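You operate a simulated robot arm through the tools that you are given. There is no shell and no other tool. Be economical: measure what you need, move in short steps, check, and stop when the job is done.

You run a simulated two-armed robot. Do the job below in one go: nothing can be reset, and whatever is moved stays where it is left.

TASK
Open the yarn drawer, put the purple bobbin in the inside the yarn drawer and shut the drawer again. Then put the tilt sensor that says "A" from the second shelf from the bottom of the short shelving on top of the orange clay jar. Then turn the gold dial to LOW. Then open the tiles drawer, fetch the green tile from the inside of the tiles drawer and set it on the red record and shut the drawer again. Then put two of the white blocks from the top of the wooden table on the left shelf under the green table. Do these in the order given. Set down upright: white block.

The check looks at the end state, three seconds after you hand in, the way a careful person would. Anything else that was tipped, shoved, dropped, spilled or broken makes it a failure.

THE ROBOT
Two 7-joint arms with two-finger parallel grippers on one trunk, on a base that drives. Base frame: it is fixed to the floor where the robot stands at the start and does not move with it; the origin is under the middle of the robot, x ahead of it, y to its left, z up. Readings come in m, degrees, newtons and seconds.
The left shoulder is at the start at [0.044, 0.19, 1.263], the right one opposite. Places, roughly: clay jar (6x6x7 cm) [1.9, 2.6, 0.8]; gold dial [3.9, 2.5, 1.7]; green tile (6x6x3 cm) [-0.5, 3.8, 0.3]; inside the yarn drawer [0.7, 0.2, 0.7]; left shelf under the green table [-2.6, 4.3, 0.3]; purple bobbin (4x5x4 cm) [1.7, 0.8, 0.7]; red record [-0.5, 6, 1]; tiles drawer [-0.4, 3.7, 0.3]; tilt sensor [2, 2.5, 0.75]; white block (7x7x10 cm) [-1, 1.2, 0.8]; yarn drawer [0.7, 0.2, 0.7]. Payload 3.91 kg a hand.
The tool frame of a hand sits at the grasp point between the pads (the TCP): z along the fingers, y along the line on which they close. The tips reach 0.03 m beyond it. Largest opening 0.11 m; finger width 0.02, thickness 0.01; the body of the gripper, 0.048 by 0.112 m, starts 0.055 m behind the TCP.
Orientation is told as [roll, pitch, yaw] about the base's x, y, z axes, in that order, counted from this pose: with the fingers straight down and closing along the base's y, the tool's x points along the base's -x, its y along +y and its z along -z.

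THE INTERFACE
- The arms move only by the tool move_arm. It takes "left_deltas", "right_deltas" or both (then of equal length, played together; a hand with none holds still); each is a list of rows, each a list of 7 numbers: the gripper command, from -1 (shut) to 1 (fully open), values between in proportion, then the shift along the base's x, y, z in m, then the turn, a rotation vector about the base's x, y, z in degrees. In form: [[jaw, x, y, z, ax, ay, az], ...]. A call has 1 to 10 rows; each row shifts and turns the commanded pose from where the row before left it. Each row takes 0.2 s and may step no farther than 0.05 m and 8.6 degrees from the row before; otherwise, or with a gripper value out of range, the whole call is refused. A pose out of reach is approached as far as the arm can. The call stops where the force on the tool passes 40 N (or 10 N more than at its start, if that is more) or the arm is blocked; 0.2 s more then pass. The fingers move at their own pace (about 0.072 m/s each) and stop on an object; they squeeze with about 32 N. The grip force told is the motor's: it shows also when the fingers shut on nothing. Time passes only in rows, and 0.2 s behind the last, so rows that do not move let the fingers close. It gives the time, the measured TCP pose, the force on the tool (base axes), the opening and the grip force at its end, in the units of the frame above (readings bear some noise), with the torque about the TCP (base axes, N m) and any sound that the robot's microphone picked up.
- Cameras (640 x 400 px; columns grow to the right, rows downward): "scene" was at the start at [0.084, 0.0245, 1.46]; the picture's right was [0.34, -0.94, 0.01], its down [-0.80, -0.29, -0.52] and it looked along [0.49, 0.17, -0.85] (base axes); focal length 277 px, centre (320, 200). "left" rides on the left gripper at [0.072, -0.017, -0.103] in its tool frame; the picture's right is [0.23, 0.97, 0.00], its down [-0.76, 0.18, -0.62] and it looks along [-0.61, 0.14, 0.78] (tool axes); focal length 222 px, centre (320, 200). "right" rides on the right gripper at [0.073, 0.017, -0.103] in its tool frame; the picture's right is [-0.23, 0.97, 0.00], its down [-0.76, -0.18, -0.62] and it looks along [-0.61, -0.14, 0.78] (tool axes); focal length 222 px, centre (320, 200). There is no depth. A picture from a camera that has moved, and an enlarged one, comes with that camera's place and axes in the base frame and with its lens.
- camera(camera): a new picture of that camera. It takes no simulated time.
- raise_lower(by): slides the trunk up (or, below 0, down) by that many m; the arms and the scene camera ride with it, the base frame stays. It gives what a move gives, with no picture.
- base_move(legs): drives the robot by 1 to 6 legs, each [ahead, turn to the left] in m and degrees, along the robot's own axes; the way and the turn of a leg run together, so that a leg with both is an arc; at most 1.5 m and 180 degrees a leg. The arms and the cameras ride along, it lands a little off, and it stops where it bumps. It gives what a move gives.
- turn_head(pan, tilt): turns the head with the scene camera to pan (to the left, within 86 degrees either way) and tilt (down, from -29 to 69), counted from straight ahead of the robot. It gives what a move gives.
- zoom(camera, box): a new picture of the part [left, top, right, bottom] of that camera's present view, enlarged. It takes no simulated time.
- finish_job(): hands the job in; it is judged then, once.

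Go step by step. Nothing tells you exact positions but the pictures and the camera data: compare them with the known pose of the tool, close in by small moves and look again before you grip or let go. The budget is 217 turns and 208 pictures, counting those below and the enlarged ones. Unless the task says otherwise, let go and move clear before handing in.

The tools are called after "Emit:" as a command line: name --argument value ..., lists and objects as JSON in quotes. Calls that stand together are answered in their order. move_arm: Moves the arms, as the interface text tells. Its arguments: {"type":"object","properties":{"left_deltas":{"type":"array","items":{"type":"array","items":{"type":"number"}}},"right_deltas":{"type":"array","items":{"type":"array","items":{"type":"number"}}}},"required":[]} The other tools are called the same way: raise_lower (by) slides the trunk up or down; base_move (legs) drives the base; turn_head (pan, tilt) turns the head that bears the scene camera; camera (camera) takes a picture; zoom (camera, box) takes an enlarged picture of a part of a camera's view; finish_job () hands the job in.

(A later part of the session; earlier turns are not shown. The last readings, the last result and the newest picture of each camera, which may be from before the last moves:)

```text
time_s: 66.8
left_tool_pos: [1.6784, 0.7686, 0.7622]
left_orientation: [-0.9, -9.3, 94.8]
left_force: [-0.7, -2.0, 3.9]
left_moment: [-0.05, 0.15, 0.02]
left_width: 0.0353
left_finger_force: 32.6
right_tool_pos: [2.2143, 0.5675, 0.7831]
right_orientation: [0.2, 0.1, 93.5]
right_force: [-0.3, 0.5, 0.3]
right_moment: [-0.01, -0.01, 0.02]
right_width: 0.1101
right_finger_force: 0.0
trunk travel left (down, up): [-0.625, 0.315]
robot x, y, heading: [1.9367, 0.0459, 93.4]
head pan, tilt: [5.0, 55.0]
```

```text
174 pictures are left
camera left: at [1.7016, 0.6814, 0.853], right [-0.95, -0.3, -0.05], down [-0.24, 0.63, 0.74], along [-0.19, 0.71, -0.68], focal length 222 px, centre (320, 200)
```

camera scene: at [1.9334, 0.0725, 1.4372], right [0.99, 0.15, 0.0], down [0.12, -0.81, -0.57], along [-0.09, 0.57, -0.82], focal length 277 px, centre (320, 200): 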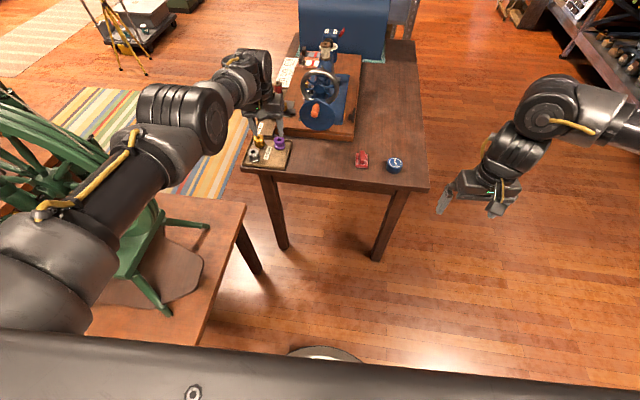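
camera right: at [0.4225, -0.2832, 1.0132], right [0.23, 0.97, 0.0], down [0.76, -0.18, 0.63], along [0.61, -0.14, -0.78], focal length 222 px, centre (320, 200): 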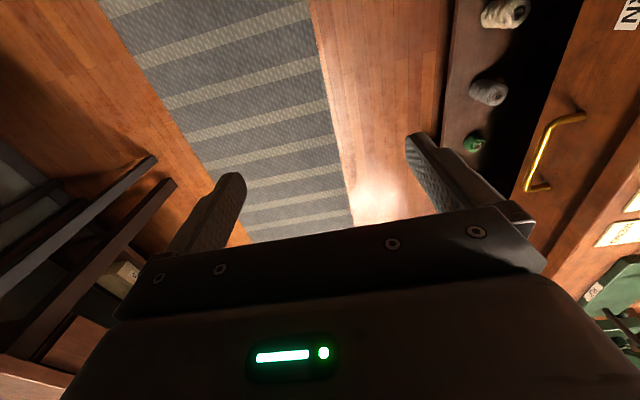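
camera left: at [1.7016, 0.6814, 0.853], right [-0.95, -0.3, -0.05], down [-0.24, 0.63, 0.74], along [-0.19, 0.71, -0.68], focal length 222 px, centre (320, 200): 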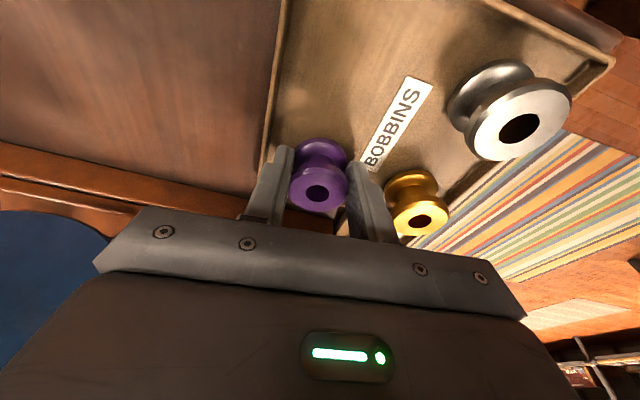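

Gripped (0.035 m wide, 33 N). I raise the trunk and check.

Emit:
raise_lower --by 0.2

Emit:
camera --camera "left"

```text
time_s: 69.0
left_tool_pos: [1.6789, 0.7705, 0.962]
left_orientation: [-1.0, -9.4, 94.8]
left_force: [-0.8, 0.0, -0.6]
left_moment: [0.04, 0.01, 0.02]
left_width: 0.0351
left_finger_force: 31.5
right_tool_pos: [2.2146, 0.5678, 0.9833]
right_orientation: [0.1, 0.3, 93.4]
right_force: [-0.3, -0.3, -0.2]
right_moment: [-0.02, 0.0, -0.03]
right_width: 0.11
right_finger_force: 0.0
trunk travel left (down, up): [-0.825, 0.115]
robot x, y, heading: [1.9395, 0.0487, 93.6]
head pan, tilt: [5.0, 55.0]
```

```text
173 pictures are left
camera left: at [1.7025, 0.6829, 1.0532], right [-0.95, -0.3, -0.05], down [-0.24, 0.63, 0.74], along [-0.19, 0.71, -0.67], focal length 222 px, centre (320, 200)
```

left: 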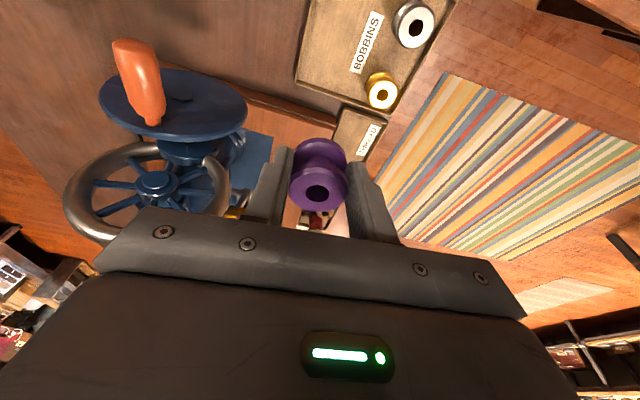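

The bobbin is held. I raise the trunk, back into the aisle and turn toward the desk's drawer side.

Emit:
raise_lower --by 0.115

Emit:
base_move --legs '[[-0.64, 0], [0, 87]]'

Emit:
turn_head --pan 0 --tilt 45

Emit:
camera --camera "scene"

```text
time_s: 70.4
left_tool_pos: [1.6802, 0.7705, 1.0771]
left_orientation: [-0.9, -9.5, 94.9]
left_force: [-0.5, -0.1, -1.0]
left_moment: [0.03, -0.03, -0.02]
left_width: 0.035
left_finger_force: 31.6
right_tool_pos: [2.2154, 0.5689, 1.0976]
right_orientation: [0.1, 0.3, 93.4]
right_force: [-0.5, -0.8, 0.4]
right_moment: [0.03, 0.0, 0.0]
right_width: 0.1101
right_finger_force: 0.0
trunk travel left (down, up): [-0.94, 0.0]
robot x, y, heading: [1.9403, 0.0457, 93.5]
head pan, tilt: [5.0, 55.0]
```

```text
time_s: 77.7
left_tool_pos: [1.244, -0.8142, 1.0764]
left_orientation: [-1.0, -9.4, -178.7]
left_force: [-0.2, -0.2, -0.7]
left_moment: [0.0, 0.02, 0.01]
left_width: 0.0352
left_finger_force: 31.9
right_tool_pos: [1.4775, -0.2931, 1.097]
right_orientation: [0.1, 0.3, 179.9]
right_force: [-0.5, 1.3, 0.7]
right_moment: [0.02, 0.01, 0.0]
right_width: 0.1102
right_finger_force: 0.0
trunk travel left (down, up): [-0.94, 0.0]
robot x, y, heading: [1.9794, -0.5965, -180.1]
head pan, tilt: [5.0, 55.0]
```

```text
time_s: 78.4
left_tool_pos: [1.2442, -0.8167, 1.0774]
left_orientation: [-1.0, -9.5, -178.7]
left_force: [-0.3, -0.4, -1.4]
left_moment: [0.0, -0.01, 0.0]
left_width: 0.0352
left_finger_force: 31.5
right_tool_pos: [1.4777, -0.2925, 1.0978]
right_orientation: [0.1, 0.3, 179.9]
right_force: [-0.2, 0.3, 0.0]
right_moment: [0.0, -0.01, -0.01]
right_width: 0.1102
right_finger_force: 0.1
trunk travel left (down, up): [-0.94, 0.0]
robot x, y, heading: [1.9805, -0.5996, -179.9]
head pan, tilt: [0.0, 45.0]
```

```text
172 pictures are left
camera scene: at [1.8506, -0.6001, 1.645], right [0.0, 1.0, 0.0], down [0.71, 0.0, -0.71], along [-0.71, 0.0, -0.71], focal length 277 px, centre (320, 200)
```

scene: 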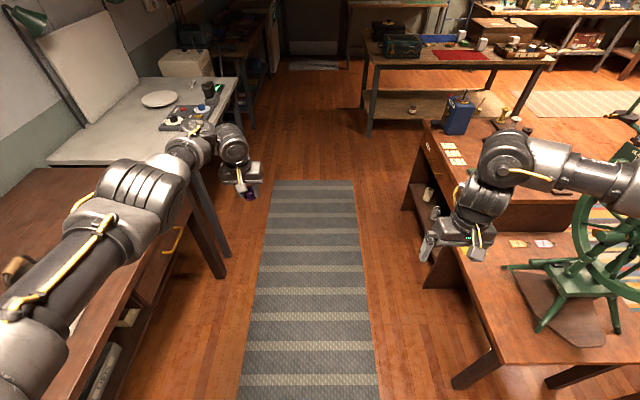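

The aisle ahead is clear. I drive to stand in front of the yarn drawer and turn to face the desk.

Emit:
base_move --legs '[[1.5, 0], [0.13, 0], [0, -90]]'

Emit:
turn_head --pan -20 --tilt 55

Emit:
camera --camera "scene"

Emit:
camera --camera "right"

```text
time_s: 90.5
left_tool_pos: [0.1396, 0.1531, 1.0772]
left_orientation: [-1.0, -9.4, 91.1]
left_force: [0.2, 0.5, 0.0]
left_moment: [0.03, 0.01, -0.02]
left_width: 0.0351
left_finger_force: 32.3
right_tool_pos: [0.6613, -0.0809, 1.0969]
right_orientation: [0.0, 0.3, 89.9]
right_force: [-0.7, 0.7, 0.3]
right_moment: [-0.01, -0.01, 0.01]
right_width: 0.1102
right_finger_force: 0.1
trunk travel left (down, up): [-0.94, 0.0]
robot x, y, heading: [0.3501, -0.5836, 90.1]
head pan, tilt: [0.0, 45.0]
```

```text
time_s: 91.3
left_tool_pos: [0.1404, 0.1541, 1.0774]
left_orientation: [-1.0, -9.4, 91.1]
left_force: [0.4, -0.1, -0.6]
left_moment: [0.01, 0.01, 0.02]
left_width: 0.0353
left_finger_force: 31.5
right_tool_pos: [0.6628, -0.0817, 1.0971]
right_orientation: [0.1, 0.2, 89.7]
right_force: [0.3, -0.2, 0.2]
right_moment: [-0.03, -0.04, 0.02]
right_width: 0.1101
right_finger_force: 0.1
trunk travel left (down, up): [-0.94, 0.0]
robot x, y, heading: [0.3552, -0.5868, 90.0]
head pan, tilt: [-20.0, 55.0]
```

```text
171 pictures are left
camera scene: at [0.3809, -0.4667, 1.6317], right [0.94, -0.34, 0.0], down [-0.28, -0.77, -0.57], along [0.2, 0.54, -0.82], focal length 277 px, centre (320, 200)
```

scene: 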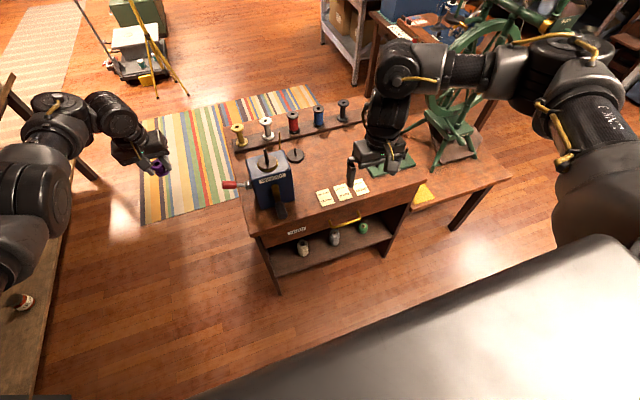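

```text
170 pictures are left
camera right: at [0.6455, -0.1536, 1.2002], right [-0.97, 0.23, 0.0], down [0.18, 0.76, 0.62], along [0.14, 0.6, -0.78], focal length 222 px, centre (320, 200)
```

right: 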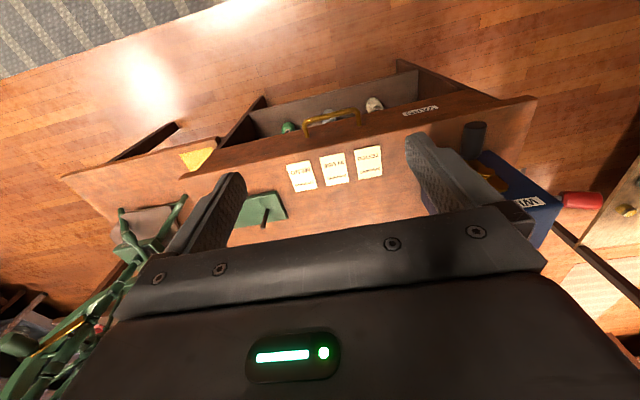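

The handle is near (0.657, 0.02, 0.69). I zoom in on it to judge the gap behind the bar.

Emit:
zoom --camera "right" --box '[230, 60, 430, 185]'

Emit:
zoom --camera "scene" --box '[240, 150, 440, 275]'

```text
3.20 times, centred on (330, 122) of right
camera zoom: at [0.6455, -0.1536, 1.2002], right [-0.97, 0.23, 0.0], down [0.18, 0.76, 0.62], along [0.14, 0.6, -0.78], focal length 711 px, centre (288, 448)
```

zoom: 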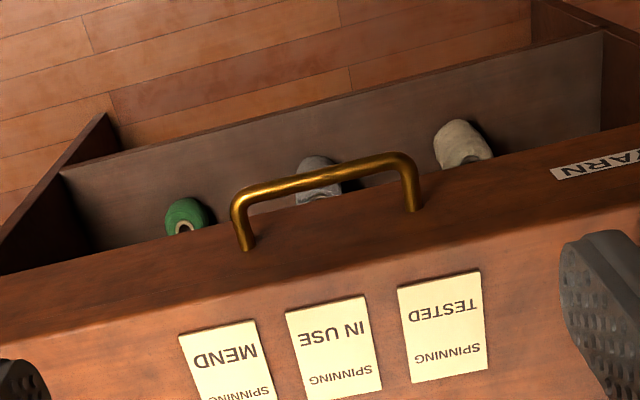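

```text
3.20 times, centred on (340, 212) of scene
camera zoom: at [0.3809, -0.4667, 1.6317], right [0.94, -0.34, 0.0], down [-0.28, -0.77, -0.57], along [0.2, 0.54, -0.82], focal length 886 px, centre (256, 160)
```

zoom: 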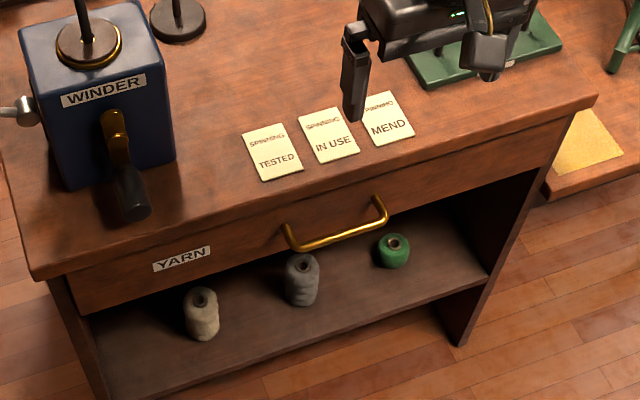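

The handle bar is at about (0.60–0.72, 0.002, 0.71) with a 3 cm gap, and the desk top overhangs at z≈0.81, so I need the fingers pointing forward, closing vertically. I lower the trunk and start turning the right hand.

Emit:
raise_lower --by -0.22

Emit:
move_arm --right_deltas '[[0.1, 0, -0.02, 0, 0, 0, 8.5], [0.1, 0, -0.02, 0, 0, 0, 8.5], [0.1, 0, -0.02, 0, 0, 0, 8.5], [0.1, 0, -0.02, 0, 0, 0, 8.5], [0.1, 0, 0, 0, 0, 0, 8.5], [0.1, 0, 0, 0, 0, 0, 8.5], [0.1, 0, 0, 0, 0, 0, 8.5], [0.1, 0, 0, 0, 0, 0, 8.5], [0.1, 0, 0, 0, 0, 0, 8.5], [0.1, 0, 0, 0, 0, 0, 8.5]]'

Emit:
camera --camera "scene"

```text
time_s: 93.7
left_tool_pos: [0.1397, 0.1538, 0.8571]
left_orientation: [-0.9, -9.5, 91.1]
left_force: [0.2, 0.0, -0.2]
left_moment: [-0.02, 0.01, -0.02]
left_width: 0.0353
left_finger_force: 31.9
right_tool_pos: [0.661, -0.0819, 0.8777]
right_orientation: [0.2, 0.2, 89.8]
right_force: [0.6, 0.6, -0.3]
right_moment: [0.01, 0.03, 0.03]
right_width: 0.1098
right_finger_force: 0.1
trunk travel left (down, up): [-0.72, 0.22]
robot x, y, heading: [0.3534, -0.5835, 89.9]
head pan, tilt: [-20.0, 55.0]
```

```text
time_s: 95.8
left_tool_pos: [0.1407, 0.1541, 0.8565]
left_orientation: [-1.0, -9.4, 91.1]
left_force: [-0.5, -0.8, -1.0]
left_moment: [0.01, -0.04, 0.02]
left_width: 0.0354
left_finger_force: 32.2
right_tool_pos: [0.661, -0.1607, 0.8786]
right_orientation: [0.1, 0.1, 175.0]
right_force: [-0.6, 0.5, 1.2]
right_moment: [0.02, 0.01, -0.01]
right_width: 0.0606
right_finger_force: 0.1
trunk travel left (down, up): [-0.72, 0.22]
robot x, y, heading: [0.3555, -0.5862, 89.7]
head pan, tilt: [-20.0, 55.0]
```

```text
167 pictures are left
camera scene: at [0.3805, -0.4667, 1.4117], right [0.94, -0.34, 0.0], down [-0.28, -0.77, -0.57], along [0.2, 0.54, -0.82], focal length 277 px, centre (320, 200)
```

scene: 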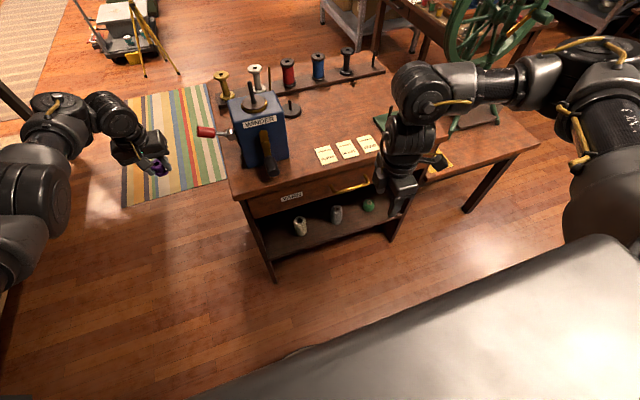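

The yaw works. Now I tilt the fingers up toward the drawer front.

Emit:
move_arm --right_deltas '[[0.1, 0, -0.01, 0, 8.5, 0, 0], [0.1, 0, -0.01, 0, 8.5, 0, 0], [0.1, 0, 0, 0, 8.5, 0, 0], [0.1, 0, 0, 0, 8.5, 0, 0], [0.1, 0, 0, 0, 8.5, 0, 0], [0.1, 0, 0, 0, 8.5, 0, 0], [0.1, 0, 0, 0, 8.5, 0, 0], [0.1, 0, 0, 0, 0, 0, 5]]'

Emit:
camera --camera "scene"

Emit:
camera --camera "right"

```text
time_s: 97.7
left_tool_pos: [0.137, 0.1536, 0.8557]
left_orientation: [-1.1, -9.3, 91.2]
left_force: [-0.5, -0.9, 0.6]
left_moment: [0.01, -0.01, -0.01]
left_width: 0.0351
left_finger_force: 31.6
right_tool_pos: [0.6537, -0.1798, 0.8737]
right_orientation: [-59.3, -4.2, -177.8]
right_force: [0.3, 0.6, -0.6]
right_moment: [0.0, -0.05, 0.01]
right_width: 0.0605
right_finger_force: 0.1
right hand out of reach, approached as far as the arm can: row 4, 5
trunk travel left (down, up): [-0.72, 0.22]
robot x, y, heading: [0.351, -0.5859, 90.1]
head pan, tilt: [-20.0, 55.0]
```

```text
166 pictures are left
camera scene: at [0.3773, -0.4658, 1.4117], right [0.94, -0.34, 0.0], down [-0.28, -0.77, -0.57], along [0.2, 0.54, -0.82], focal length 277 px, centre (320, 200)
```

scene: 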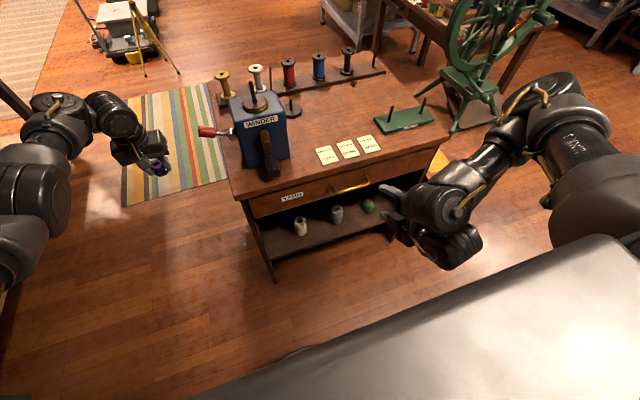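

```text
165 pictures are left
camera right: at [0.7327, -0.2737, 0.9044], right [-0.27, -0.51, -0.82], down [-0.71, -0.47, 0.53], along [-0.65, 0.72, -0.23], focal length 222 px, centre (320, 200)
```

right: 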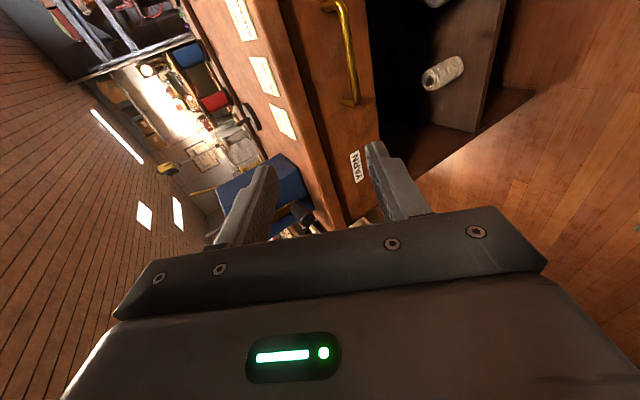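

Good: fingers point forward about 30° below horizontal. I lower the trunk so the hand meets the bar height.

Emit:
raise_lower --by -0.16

Emit:
move_arm --right_deltas '[[0.1, 0, 0.04, 0, 0, 0, 0], [0.1, 0, 0.04, 0, 0, 0, 0], [0.1, 0, 0.03, 0, 0, 0, 0], [0.1, 0, 0, 0, 0, 0, 0]]'

Emit:
camera --camera "right"

Emit:
zoom --camera "scene" --box '[240, 80, 480, 240]'

```text
time_s: 99.5
left_tool_pos: [0.14, 0.1537, 0.6973]
left_orientation: [-1.0, -9.5, 91.1]
left_force: [0.3, 0.9, -0.3]
left_moment: [0.03, -0.02, -0.03]
left_width: 0.035
left_finger_force: 31.3
right_tool_pos: [0.6551, -0.1794, 0.712]
right_orientation: [-59.3, -4.3, -177.8]
right_force: [-0.1, 0.2, -0.5]
right_moment: [-0.03, -0.02, -0.04]
right_width: 0.0606
right_finger_force: 0.1
trunk travel left (down, up): [-0.56, 0.38]
robot x, y, heading: [0.3561, -0.5854, 90.1]
head pan, tilt: [-20.0, 55.0]
```

```text
time_s: 100.5
left_tool_pos: [0.1406, 0.1533, 0.6968]
left_orientation: [-1.0, -9.3, 91.0]
left_force: [-0.5, 0.7, -0.4]
left_moment: [-0.03, -0.04, -0.04]
left_width: 0.0351
left_finger_force: 32.2
right_tool_pos: [0.6348, -0.0952, 0.7176]
right_orientation: [-59.4, -4.3, -178.0]
right_force: [0.0, -0.4, 0.6]
right_moment: [-0.04, -0.01, 0.03]
right_width: 0.0604
right_finger_force: 0.0
right hand out of reach, approached as far as the arm can: row 2, 3
trunk travel left (down, up): [-0.56, 0.38]
robot x, y, heading: [0.3503, -0.5853, 89.7]
head pan, tilt: [-20.0, 55.0]
```

```text
164 pictures are left
camera right: at [0.7132, -0.1908, 0.7495], right [-0.27, -0.51, -0.82], down [-0.71, -0.47, 0.53], along [-0.65, 0.72, -0.23], focal length 222 px, centre (320, 200)
```

right: 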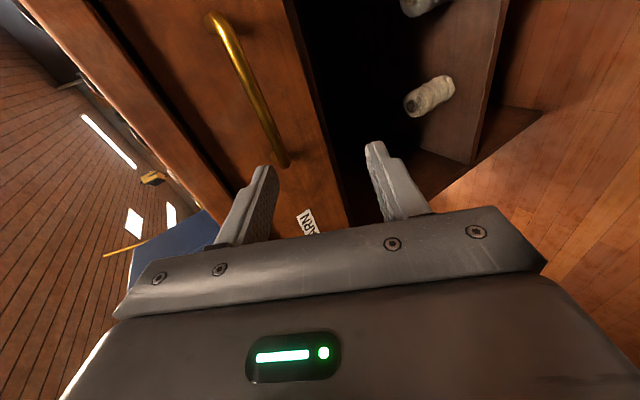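

```text
2.50 times, centred on (360, 160) of scene
camera zoom: at [0.3803, -0.4668, 1.2517], right [0.94, -0.34, 0.0], down [-0.28, -0.77, -0.57], along [0.2, 0.54, -0.82], focal length 692 px, centre (220, 300)
```

zoom: 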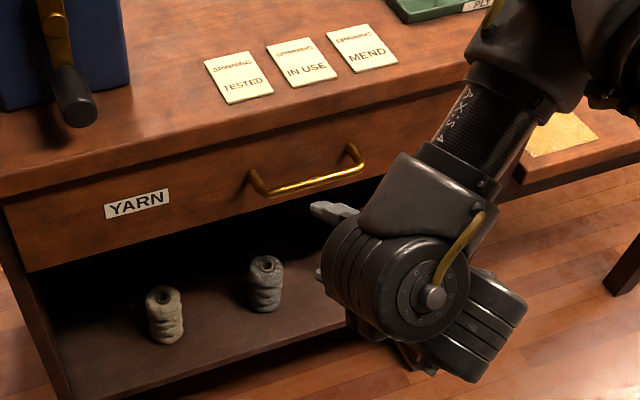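

The bar runs x 0.605–0.72 at y≈0.009, z≈0.707. The arm is at its limit, so I drive ahead 7 cm and trim the height.

Emit:
base_move --legs '[[0.07, 0]]'

Emit:
move_arm --right_deltas '[[0.1, 0.01, 0, -0.01, 0, 0, 0], [0.1, 0, 0, 0, 0, 0, 0]]'

Emit:
camera --camera "right"

Emit:
zoom --camera "scene" --box '[240, 80, 480, 240]'

```text
time_s: 101.5
left_tool_pos: [0.1406, 0.2222, 0.6974]
left_orientation: [-1.0, -9.5, 91.1]
left_force: [0.3, 0.3, -1.0]
left_moment: [0.0, 0.02, 0.01]
left_width: 0.0353
left_finger_force: 32.4
right_tool_pos: [0.6348, -0.0276, 0.7171]
right_orientation: [-59.4, -4.3, -178.1]
right_force: [0.8, 0.7, -0.7]
right_moment: [0.01, 0.0, 0.02]
right_width: 0.0606
right_finger_force: 0.1
trunk travel left (down, up): [-0.56, 0.38]
robot x, y, heading: [0.3526, -0.5149, 90.0]
head pan, tilt: [-20.0, 55.0]
```

```text
time_s: 102.1
left_tool_pos: [0.1397, 0.2245, 0.6966]
left_orientation: [-0.9, -9.4, 91.1]
left_force: [0.4, 0.2, -0.8]
left_moment: [-0.01, 0.01, -0.02]
left_width: 0.035
left_finger_force: 31.9
right_tool_pos: [0.6405, -0.0313, 0.7079]
right_orientation: [-59.5, -4.2, -178.2]
right_force: [-0.6, 0.5, -1.0]
right_moment: [0.0, 0.0, -0.02]
right_width: 0.0606
right_finger_force: 0.0
right hand out of reach, approached as far as the arm can: row 1
trunk travel left (down, up): [-0.56, 0.38]
robot x, y, heading: [0.3508, -0.5149, 90.0]
head pan, tilt: [-20.0, 55.0]
```

```text
162 pictures are left
camera right: at [0.7188, -0.127, 0.7398], right [-0.27, -0.5, -0.82], down [-0.71, -0.47, 0.52], along [-0.65, 0.73, -0.23], focal length 222 px, centre (320, 200)
```

right: 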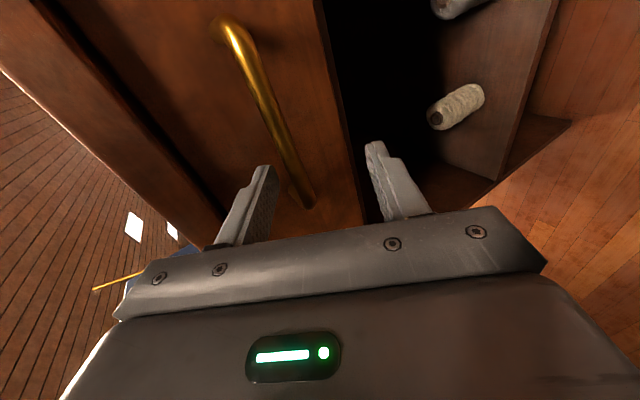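

```text
2.50 times, centred on (360, 160) of scene
camera zoom: at [0.3801, -0.3968, 1.2516], right [0.94, -0.34, 0.0], down [-0.28, -0.77, -0.57], along [0.2, 0.54, -0.82], focal length 692 px, centre (220, 300)
```

zoom: 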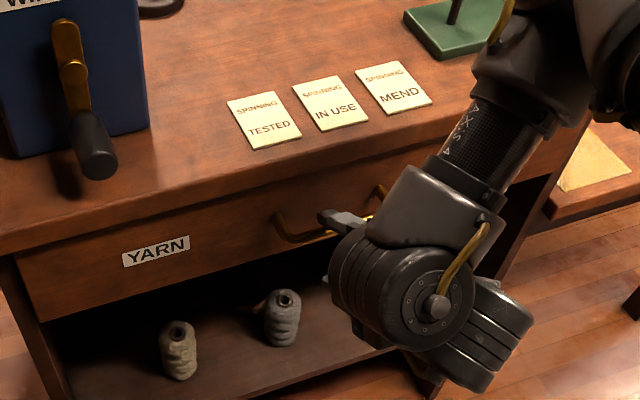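

The upper finger is above the bar and the lower below. I advance 2 cm, raise 5 mm, and close.

Emit:
base_move --legs '[[0.02, 0]]'

Emit:
move_arm --right_deltas '[[0.1, 0, 0, 0.006, 0, 0, 0], [-0.4, 0, 0, 0, 0, 0, 0], [-1, 0, 0, 0, 0, 0, 0], [-1, 0, 0, 0, 0, 0, 0], [-1, 0, 0, 0, 0, 0, 0]]'

Emit:
camera --camera "right"

```text
time_s: 102.9
left_tool_pos: [0.1403, 0.2431, 0.6956]
left_orientation: [-0.9, -9.3, 91.0]
left_force: [0.8, 0.1, -0.2]
left_moment: [-0.03, 0.02, 0.01]
left_width: 0.0354
left_finger_force: 32.2
right_tool_pos: [0.6396, -0.0106, 0.7068]
right_orientation: [-59.5, -4.2, -178.2]
right_force: [0.2, -0.5, -0.2]
right_moment: [0.01, -0.01, -0.02]
right_width: 0.0603
right_finger_force: 0.0
trunk travel left (down, up): [-0.56, 0.38]
robot x, y, heading: [0.355, -0.4935, 89.5]
head pan, tilt: [-20.0, 55.0]
```

```text
time_s: 104.1
left_tool_pos: [0.1405, 0.244, 0.6978]
left_orientation: [-1.0, -9.5, 91.1]
left_force: [0.1, -0.3, -0.7]
left_moment: [0.03, 0.01, 0.02]
left_width: 0.0355
left_finger_force: 31.7
right_tool_pos: [0.6408, -0.0113, 0.7158]
right_orientation: [-59.7, -4.1, -178.2]
right_force: [4.2, 4.9, 14.2]
right_moment: [0.23, -0.75, 0.64]
right_width: 0.0123
right_finger_force: 44.7
trunk travel left (down, up): [-0.56, 0.38]
robot x, y, heading: [0.3547, -0.4973, 90.0]
head pan, tilt: [-20.0, 55.0]
```

```text
160 pictures are left
camera right: at [0.719, -0.1068, 0.7474], right [-0.27, -0.5, -0.82], down [-0.71, -0.47, 0.52], along [-0.65, 0.73, -0.23], focal length 222 px, centre (320, 200)
```

right: 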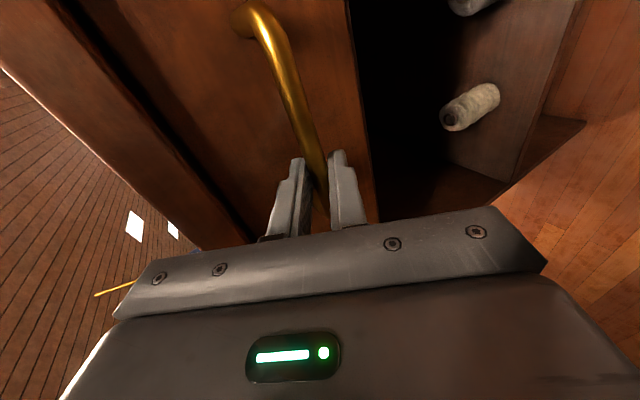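

The bar is gripped. I pull the drawer by driving back.

Emit:
base_move --legs '[[-0.2, 0]]'

Emit:
turn_head --pan -25 --tilt 55

Emit:
camera --camera "scene"

```text
time_s: 105.7
left_tool_pos: [0.141, 0.0417, 0.6986]
left_orientation: [-1.1, -9.6, 91.0]
left_force: [0.1, -0.1, -0.8]
left_moment: [0.0, -0.01, -0.02]
left_width: 0.0352
left_finger_force: 32.1
right_tool_pos: [0.6414, -0.2128, 0.7167]
right_orientation: [-59.7, -4.2, -178.3]
right_force: [11.0, 1.2, 21.2]
right_moment: [0.35, -0.99, 0.1]
right_width: 0.0127
right_finger_force: 44.8
trunk travel left (down, up): [-0.56, 0.38]
robot x, y, heading: [0.3525, -0.6927, 89.8]
head pan, tilt: [-20.0, 55.0]
```

```text
time_s: 106.3
left_tool_pos: [0.1408, 0.0427, 0.6988]
left_orientation: [-1.1, -9.5, 91.1]
left_force: [-0.4, 0.3, 0.2]
left_moment: [0.0, -0.01, -0.02]
left_width: 0.035
left_finger_force: 32.0
right_tool_pos: [0.6421, -0.2113, 0.7158]
right_orientation: [-59.7, -4.1, -178.2]
right_force: [6.3, 1.3, 16.9]
right_moment: [0.28, -0.65, 0.77]
right_width: 0.0126
right_finger_force: 45.6
trunk travel left (down, up): [-0.56, 0.38]
robot x, y, heading: [0.355, -0.6951, 90.2]
head pan, tilt: [-25.0, 55.0]
```

```text
159 pictures are left
camera scene: at [0.386, -0.5813, 1.2519], right [0.91, -0.42, 0.0], down [-0.35, -0.74, -0.57], along [0.24, 0.52, -0.82], focal length 277 px, centre (320, 200)
```

scene: 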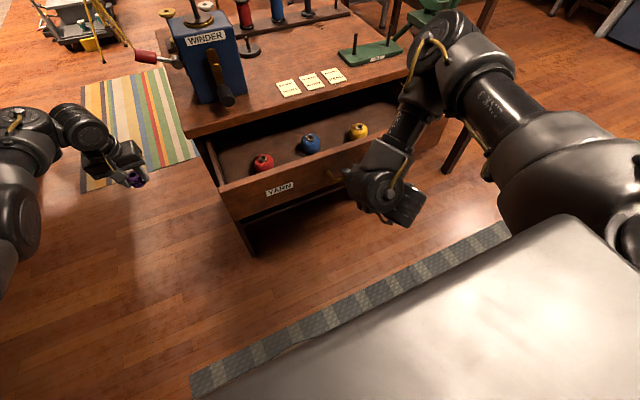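

The drawer is open with three balls inside. I release the handle, withdraw the right hand and raise the trunk.

Emit:
move_arm --right_deltas '[[-0.2, 0, 0, 0, 0, 0, 0], [0.2, 0, 0, 0, 0, 0, 0], [0.2, 0, 0, 0, 0, 0, 0], [0.2, 0, -0.03, 0, 0, 0, 0], [0.2, 0, -0.03, 0, 0, 0, 0], [0.2, 0, -0.02, 0, 0, 0, 0]]'

Emit:
camera --camera "right"

```text
time_s: 107.7
left_tool_pos: [0.1413, 0.0429, 0.6975]
left_orientation: [-1.0, -9.5, 91.1]
left_force: [0.1, -1.0, -0.8]
left_moment: [0.01, 0.03, 0.0]
left_width: 0.0352
left_finger_force: 32.3
right_tool_pos: [0.6408, -0.291, 0.7152]
right_orientation: [-59.6, -4.2, -178.3]
right_force: [1.2, -0.3, 0.2]
right_moment: [-0.03, 0.0, -0.05]
right_width: 0.0661
right_finger_force: 0.0
trunk travel left (down, up): [-0.56, 0.38]
robot x, y, heading: [0.3569, -0.6954, 89.7]
head pan, tilt: [-25.0, 55.0]
```

```text
158 pictures are left
camera right: at [0.7193, -0.3863, 0.7469], right [-0.27, -0.5, -0.82], down [-0.71, -0.47, 0.52], along [-0.65, 0.73, -0.23], focal length 222 px, centre (320, 200)
```

right: 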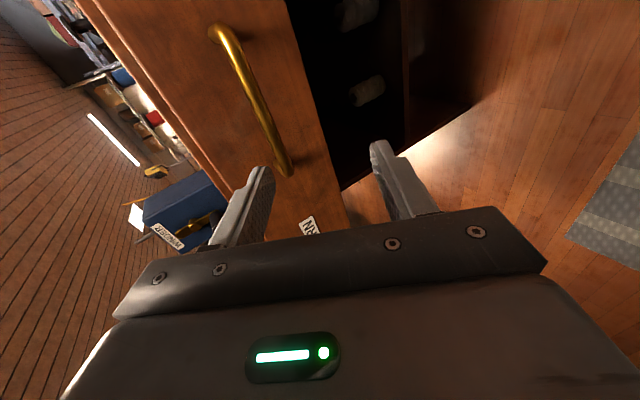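

The right hand is clear. I raise the trunk and drive round to place the bobbin with the left hand from the desk's end (heading 0).

Emit:
raise_lower --by 0.37

Emit:
base_move --legs '[[0, 90], [0.9, 0], [0, -90], [0.385, 0], [0, -90]]'

Emit:
turn_head --pan 10 --tilt 45

Emit:
camera --camera "scene"

```text
time_s: 111.3
left_tool_pos: [0.1408, 0.0436, 1.0674]
left_orientation: [-1.0, -9.5, 91.1]
left_force: [0.1, 0.2, -0.5]
left_moment: [0.01, -0.02, -0.02]
left_width: 0.0355
left_finger_force: 31.7
right_tool_pos: [0.6408, -0.2904, 1.0851]
right_orientation: [-59.4, -4.1, -178.3]
right_force: [0.1, -0.8, -0.6]
right_moment: [0.01, -0.05, -0.01]
right_width: 0.066
right_finger_force: 0.1
trunk travel left (down, up): [-0.93, 0.01]
robot x, y, heading: [0.3565, -0.6959, 89.8]
head pan, tilt: [-25.0, 55.0]
```

```text
time_s: 127.6
left_tool_pos: [-0.2694, 0.3949, 1.0674]
left_orientation: [-0.7, -9.4, 53.9]
left_force: [-0.8, 0.3, -0.3]
left_moment: [0.0, 0.02, -0.01]
left_width: 0.0351
left_finger_force: 31.9
right_tool_pos: [-0.0707, -0.1828, 1.0799]
right_orientation: [-59.0, -4.4, 143.6]
right_force: [0.3, -0.2, -0.7]
right_moment: [-0.02, -0.02, -0.01]
right_width: 0.0658
right_finger_force: 0.0
trunk travel left (down, up): [-0.93, 0.01]
robot x, y, heading: [-0.5411, -0.332, 56.1]
head pan, tilt: [-25.0, 55.0]
stopped in leg 5: the robot was blocked; the commanded pose is now the measured one
```

```text
time_s: 128.6
left_tool_pos: [-0.2696, 0.3958, 1.0663]
left_orientation: [-0.6, -9.3, 54.1]
left_force: [0.7, -1.1, -0.9]
left_moment: [-0.04, 0.0, 0.03]
left_width: 0.0354
left_finger_force: 32.2
right_tool_pos: [-0.0706, -0.1814, 1.0804]
right_orientation: [-58.7, -4.5, 143.4]
right_force: [-0.6, -0.3, 0.4]
right_moment: [0.01, 0.02, 0.01]
right_width: 0.066
right_finger_force: 0.0
trunk travel left (down, up): [-0.93, 0.01]
robot x, y, heading: [-0.5438, -0.3234, 55.9]
head pan, tilt: [10.0, 45.0]
```

```text
157 pictures are left
camera scene: at [-0.479, -0.2086, 1.635], right [0.91, -0.4, 0.0], down [-0.29, -0.65, -0.71], along [0.29, 0.65, -0.71], focal length 277 px, centre (320, 200)
```

scene: 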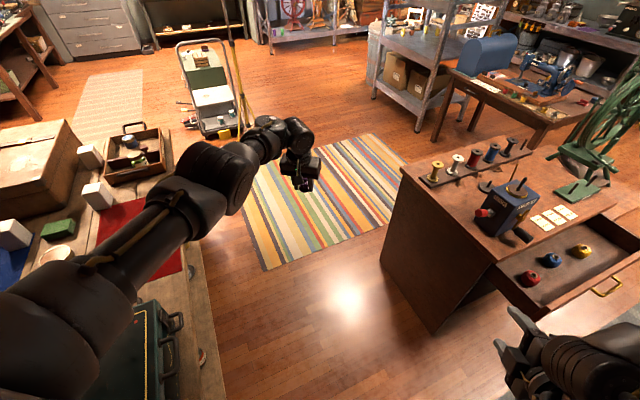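

The base bumped into the wooden table's corner behind my left. I turn back, reverse, and come round with more room.

Emit:
base_move --legs '[[0, 18], [-0.2, 0], [0, -73]]'

Emit:
camera --camera "scene"

```text
time_s: 134.3
left_tool_pos: [0.1465, -0.3132, 1.0671]
left_orientation: [-0.7, -9.3, 0.0]
left_force: [-0.9, 0.2, -0.6]
left_moment: [0.0, -0.02, -0.02]
left_width: 0.0351
left_finger_force: 31.5
right_tool_pos: [-0.204, -0.8141, 1.0807]
right_orientation: [-58.8, -4.5, 89.5]
right_force: [0.0, 0.3, -0.2]
right_moment: [-0.01, 0.01, 0.0]
right_width: 0.0662
right_finger_force: 0.2
trunk travel left (down, up): [-0.93, 0.01]
robot x, y, heading: [-0.595, -0.52, 2.2]
head pan, tilt: [10.0, 45.0]
```

```text
156 pictures are left
camera scene: at [-0.4652, -0.4999, 1.6351], right [0.21, -0.98, 0.0], down [-0.69, -0.15, -0.71], along [0.69, 0.15, -0.71], focal length 277 px, centre (320, 200)
```

scene: 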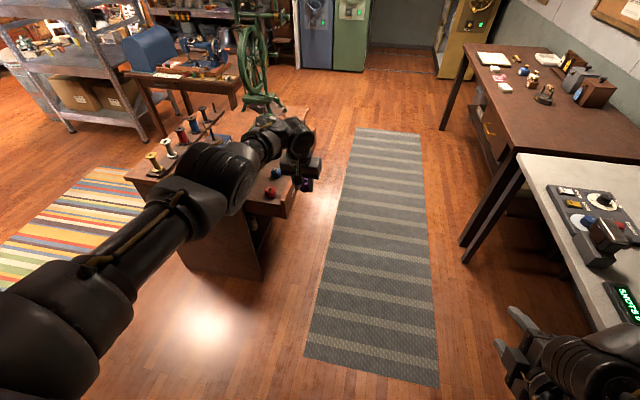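

Now I drive diagonally to bring the left hand over the open drawer.

Emit:
base_move --legs '[[0, 24], [0.35, 0], [0, -26]]'

Emit:
turn_head --pan 15 --tilt 50

Emit:
camera --camera "scene"

Emit:
camera --camera "left"

```text
time_s: 139.1
left_tool_pos: [0.4625, -0.1912, 1.0664]
left_orientation: [-0.8, -9.4, -2.2]
left_force: [0.4, -0.2, -0.1]
left_moment: [0.01, -0.01, 0.03]
left_width: 0.035
left_finger_force: 32.1
right_tool_pos: [0.0938, -0.678, 1.0812]
right_orientation: [-58.9, -4.5, 87.3]
right_force: [0.5, 0.0, 0.3]
right_moment: [0.02, 0.0, -0.04]
right_width: 0.0661
right_finger_force: 0.1
trunk travel left (down, up): [-0.93, 0.01]
robot x, y, heading: [-0.2854, -0.3658, 0.1]
head pan, tilt: [10.0, 45.0]
```

```text
time_s: 139.8
left_tool_pos: [0.4615, -0.1922, 1.0666]
left_orientation: [-0.7, -9.3, -2.2]
left_force: [0.1, 0.8, 0.0]
left_moment: [0.01, 0.02, -0.01]
left_width: 0.0353
left_finger_force: 32.1
right_tool_pos: [0.0936, -0.6797, 1.0812]
right_orientation: [-58.9, -4.6, 87.4]
right_force: [-0.4, 1.1, 1.2]
right_moment: [0.01, 0.01, -0.01]
right_width: 0.0659
right_finger_force: 0.0
trunk travel left (down, up): [-0.93, 0.01]
robot x, y, heading: [-0.2898, -0.371, 0.1]
head pan, tilt: [15.0, 50.0]
```

```text
155 pictures are left
camera scene: at [-0.1613, -0.3488, 1.6282], right [0.26, -0.97, 0.0], down [-0.74, -0.2, -0.64], along [0.62, 0.17, -0.77], focal length 277 px, centre (320, 200)
```

scene: 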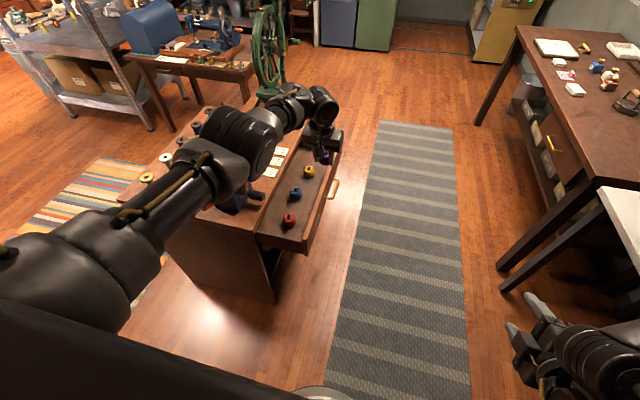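

```text
154 pictures are left
camera left: at [0.3736, -0.2044, 1.1578], right [-0.19, 0.98, -0.05], down [0.66, 0.16, 0.74], along [0.73, 0.1, -0.68], focal length 222 px, centre (320, 200)
```

left: 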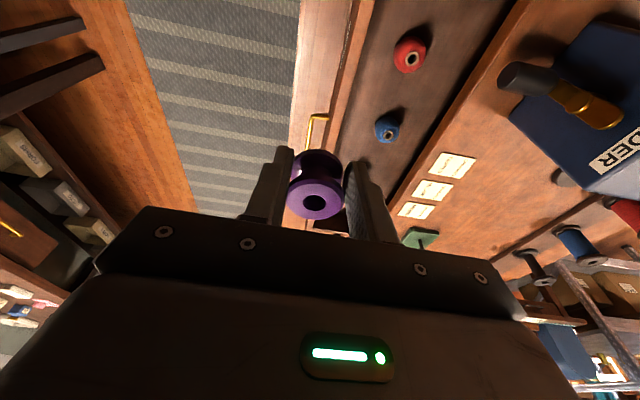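

The forearm would come too close to the winder's crank from this heading. I reposition to approach the drawer diagonally (heading ~45°), keeping the arm off the desk.

Emit:
base_move --legs '[[0, -43], [0.56, 0], [0, 88]]'

Emit:
turn_head --pan 10 --tilt 50

Emit:
camera --camera "scene"

Emit:
camera --camera "left"

```text
time_s: 148.8
left_tool_pos: [0.5501, -0.1147, 1.067]
left_orientation: [-0.7, -9.3, 41.8]
left_force: [0.4, 0.1, -1.3]
left_moment: [0.01, -0.04, -0.03]
left_width: 0.0351
left_finger_force: 32.1
right_tool_pos: [0.6233, -0.7207, 1.0801]
right_orientation: [-58.9, -4.6, 131.3]
right_force: [0.5, -0.4, 0.7]
right_moment: [-0.01, -0.02, 0.0]
right_width: 0.0659
right_finger_force: 0.1
trunk travel left (down, up): [-0.93, 0.01]
robot x, y, heading: [0.1359, -0.7613, 44.2]
head pan, tilt: [15.0, 50.0]
```

```text
time_s: 149.4
left_tool_pos: [0.5502, -0.1137, 1.0659]
left_orientation: [-0.8, -9.3, 41.8]
left_force: [0.0, -0.5, 0.3]
left_moment: [-0.07, 0.01, -0.02]
left_width: 0.0352
left_finger_force: 31.7
right_tool_pos: [0.623, -0.7202, 1.0814]
right_orientation: [-58.8, -4.5, 131.1]
right_force: [-1.1, 0.3, -0.2]
right_moment: [0.0, -0.01, -0.03]
right_width: 0.066
right_finger_force: 0.0
trunk travel left (down, up): [-0.93, 0.01]
robot x, y, heading: [0.1321, -0.7581, 43.9]
head pan, tilt: [10.0, 50.0]
```

```text
153 pictures are left
camera scene: at [0.2157, -0.6645, 1.6282], right [0.81, -0.59, 0.0], down [-0.45, -0.62, -0.64], along [0.38, 0.52, -0.77], focal length 277 px, centre (320, 200)
```

scene: 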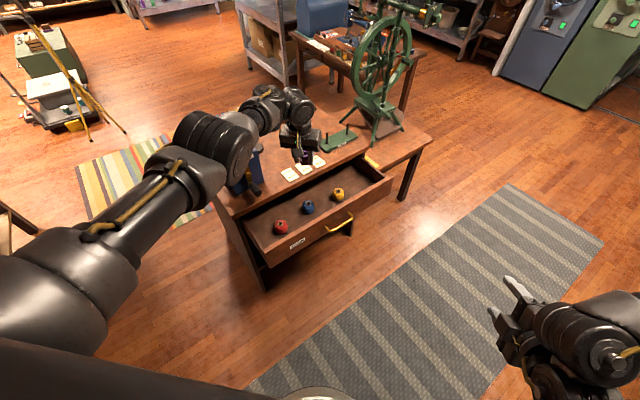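

```text
152 pictures are left
camera left: at [0.4951, -0.1846, 1.1579], right [-0.81, 0.58, -0.05], down [0.36, 0.57, 0.74], along [0.45, 0.58, -0.68], focal length 222 px, centre (320, 200)
```

left: 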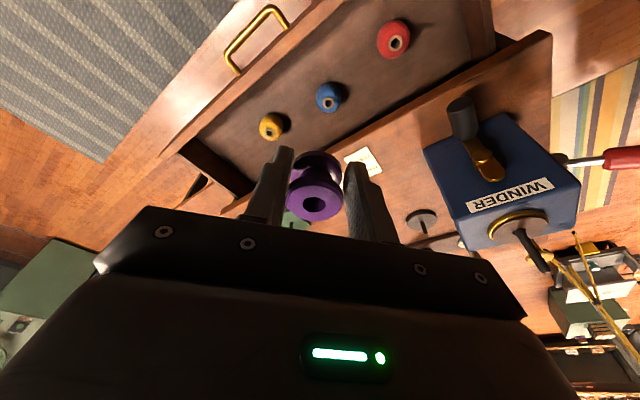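

From here the forearm stays clear of the desk. I nudge the hand to the gap between red and blue balls and lower part way.

Emit:
move_arm --left_deltas '[[-1, -0.013, 0.018, 0, 0, 0, 0], [-1, 0, 0, 0, 0, 0, 0]]'

Emit:
raise_lower --by -0.26

Emit:
camera --camera "left"

Emit:
zoom --camera "scene" --box '[160, 60, 420, 240]'

```text
time_s: 150.0
left_tool_pos: [0.5383, -0.0953, 1.0681]
left_orientation: [-0.7, -9.4, 41.8]
left_force: [-0.1, 0.2, -0.3]
left_moment: [0.01, 0.02, 0.02]
left_width: 0.0351
left_finger_force: 32.5
right_tool_pos: [0.623, -0.7201, 1.0807]
right_orientation: [-58.9, -4.4, 131.3]
right_force: [-0.6, 0.7, -0.2]
right_moment: [-0.01, 0.01, 0.0]
right_width: 0.0658
right_finger_force: 0.0
trunk travel left (down, up): [-0.93, 0.01]
robot x, y, heading: [0.1318, -0.7619, 43.9]
head pan, tilt: [10.0, 50.0]
```

```text
time_s: 152.7
left_tool_pos: [0.5382, -0.0964, 0.8083]
left_orientation: [-0.7, -9.3, 41.9]
left_force: [-0.2, 0.5, -0.1]
left_moment: [0.03, -0.02, 0.01]
left_width: 0.0351
left_finger_force: 32.0
right_tool_pos: [0.6237, -0.7202, 0.8208]
right_orientation: [-59.0, -4.5, 131.3]
right_force: [0.4, -0.8, -0.1]
right_moment: [0.02, 0.01, -0.02]
right_width: 0.0659
right_finger_force: 0.0
trunk travel left (down, up): [-0.67, 0.27]
robot x, y, heading: [0.1309, -0.762, 44.0]
head pan, tilt: [10.0, 50.0]
```

```text
151 pictures are left
camera left: at [0.4828, -0.1673, 0.899], right [-0.81, 0.58, -0.05], down [0.36, 0.57, 0.74], along [0.45, 0.58, -0.68], focal length 222 px, centre (320, 200)
```

left: 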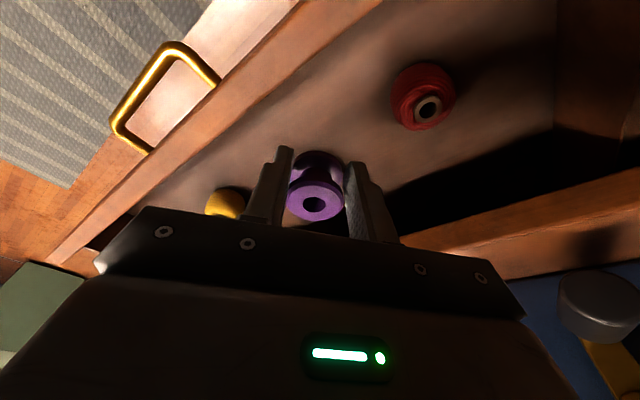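

```text
2.22 times, centred on (290, 150) of scene
camera zoom: at [0.2155, -0.6647, 1.3682], right [0.81, -0.59, 0.0], down [-0.45, -0.62, -0.64], along [0.38, 0.52, -0.77], focal length 615 px, centre (387, 311)
```

zoom: 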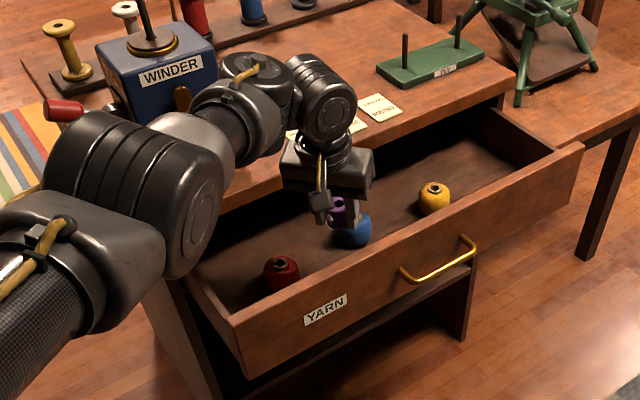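

All clear. I lower further toward the drawer floor.

Emit:
raise_lower --by -0.08

Emit:
camera --camera "left"

Emit:
zoom --camera "scene" --box '[160, 40, 420, 220]'

```text
time_s: 153.9
left_tool_pos: [0.5376, -0.0973, 0.7272]
left_orientation: [-0.7, -9.3, 41.8]
left_force: [0.0, 0.1, -0.5]
left_moment: [-0.02, 0.01, 0.02]
left_width: 0.0353
left_finger_force: 32.4
right_tool_pos: [0.6233, -0.7219, 0.741]
right_orientation: [-58.9, -4.5, 131.4]
right_force: [0.1, 0.2, -0.2]
right_moment: [-0.02, 0.03, 0.03]
right_width: 0.066
right_finger_force: 0.2
trunk travel left (down, up): [-0.59, 0.35]
robot x, y, heading: [0.1307, -0.7617, 43.8]
head pan, tilt: [10.0, 50.0]
```

```text
149 pictures are left
camera left: at [0.4827, -0.1674, 0.8191], right [-0.81, 0.58, -0.05], down [0.36, 0.57, 0.74], along [0.45, 0.58, -0.68], focal length 222 px, centre (320, 200)
```

left: 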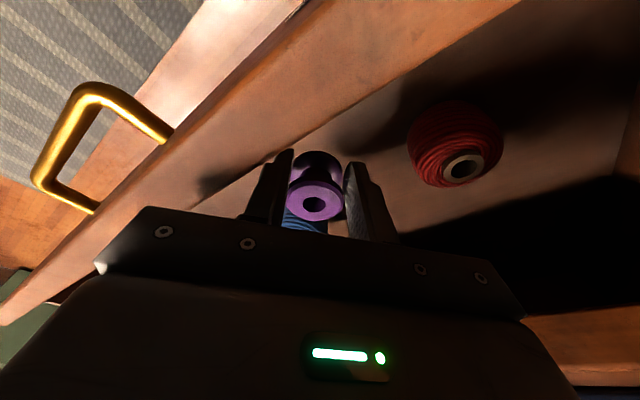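

```text
2.22 times, centred on (290, 130) of scene
camera zoom: at [0.2153, -0.6648, 1.2883], right [0.81, -0.59, 0.0], down [-0.45, -0.62, -0.64], along [0.38, 0.52, -0.77], focal length 615 px, centre (387, 356)
```

zoom: 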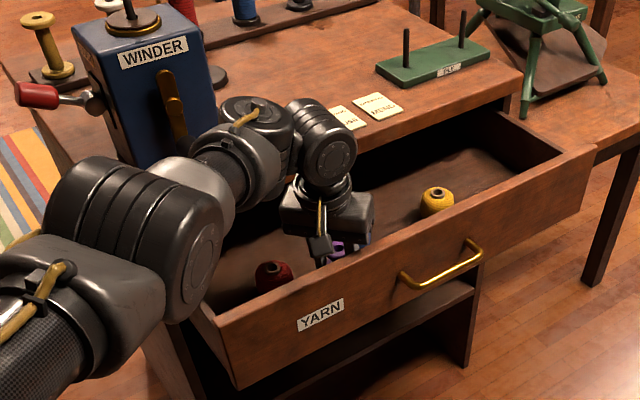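

I keep lowering in centimetre steps, watching for contact.

Emit:
move_arm --left_deltas '[[-1, 0, 0, -0.012, 0, 0, 0], [-1, 0, 0, -0.01, 0, 0, 0], [-1, 0, 0, -0.004, 0, 0, 0]]'

Emit:
camera --camera "left"

```text
time_s: 154.6
left_tool_pos: [0.5409, -0.0923, 0.7172]
left_orientation: [-0.9, -10.6, 41.9]
left_force: [-5.8, 1.5, 23.2]
left_moment: [-1.21, -0.25, -0.33]
left_width: 0.0349
left_finger_force: 32.3
right_tool_pos: [0.6217, -0.7197, 0.7428]
right_orientation: [-59.0, -4.6, 131.4]
right_force: [-0.2, 0.6, -0.1]
right_moment: [0.02, 0.0, 0.01]
right_width: 0.0658
right_finger_force: 0.0
trunk travel left (down, up): [-0.59, 0.35]
robot x, y, heading: [0.1315, -0.7614, 44.1]
head pan, tilt: [10.0, 50.0]
stopped in row 3 (left hand): the force on the tool passed its limit at 44 N (the readings are from after the stop); the commanded pose is now the measured one
```

```text
147 pictures are left
camera left: at [0.4842, -0.1646, 0.8059], right [-0.82, 0.58, -0.05], down [0.35, 0.56, 0.75], along [0.46, 0.59, -0.66], focal length 222 px, centre (320, 200)
```

left: 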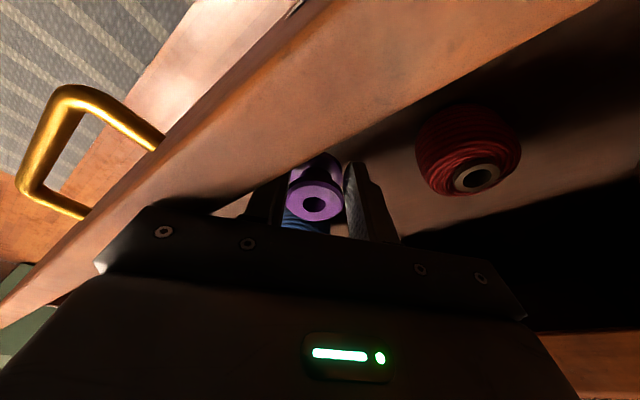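

The palm is resting on the drawer's front rim (contact 5 cm toward −y). I lift, shift 2.7 cm inward and lower again.

Emit:
move_arm --left_deltas '[[-1, 0, 0, 0.02, 0, 0, 0], [-1, 0, 0.024, 0, 0, 0, 0], [-1, 0, 0, -0.02, 0, 0, 0], [-1, 0, 0, -0.01, 0, 0, 0]]'

Emit:
camera --camera "left"

```text
time_s: 155.6
left_tool_pos: [0.5358, -0.0777, 0.7034]
left_orientation: [-0.7, -10.2, 41.8]
left_force: [0.7, 0.2, 0.2]
left_moment: [0.03, 0.03, -0.05]
left_width: 0.0352
left_finger_force: 31.9
left hand out of reach, approached as far as the arm can: row 3
right_tool_pos: [0.6234, -0.7209, 0.7413]
right_orientation: [-58.9, -4.6, 131.3]
right_force: [0.2, -0.1, 0.7]
right_moment: [0.04, -0.02, 0.0]
right_width: 0.0658
right_finger_force: 0.1
trunk travel left (down, up): [-0.59, 0.35]
robot x, y, heading: [0.1322, -0.7605, 43.8]
head pan, tilt: [10.0, 50.0]
```

```text
146 pictures are left
camera left: at [0.4796, -0.1489, 0.7929], right [-0.81, 0.58, -0.05], down [0.35, 0.57, 0.74], along [0.46, 0.59, -0.67], focal length 222 px, centre (320, 200)
```

left: 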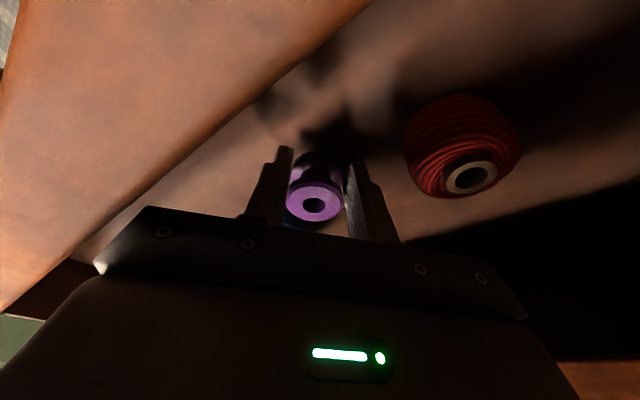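

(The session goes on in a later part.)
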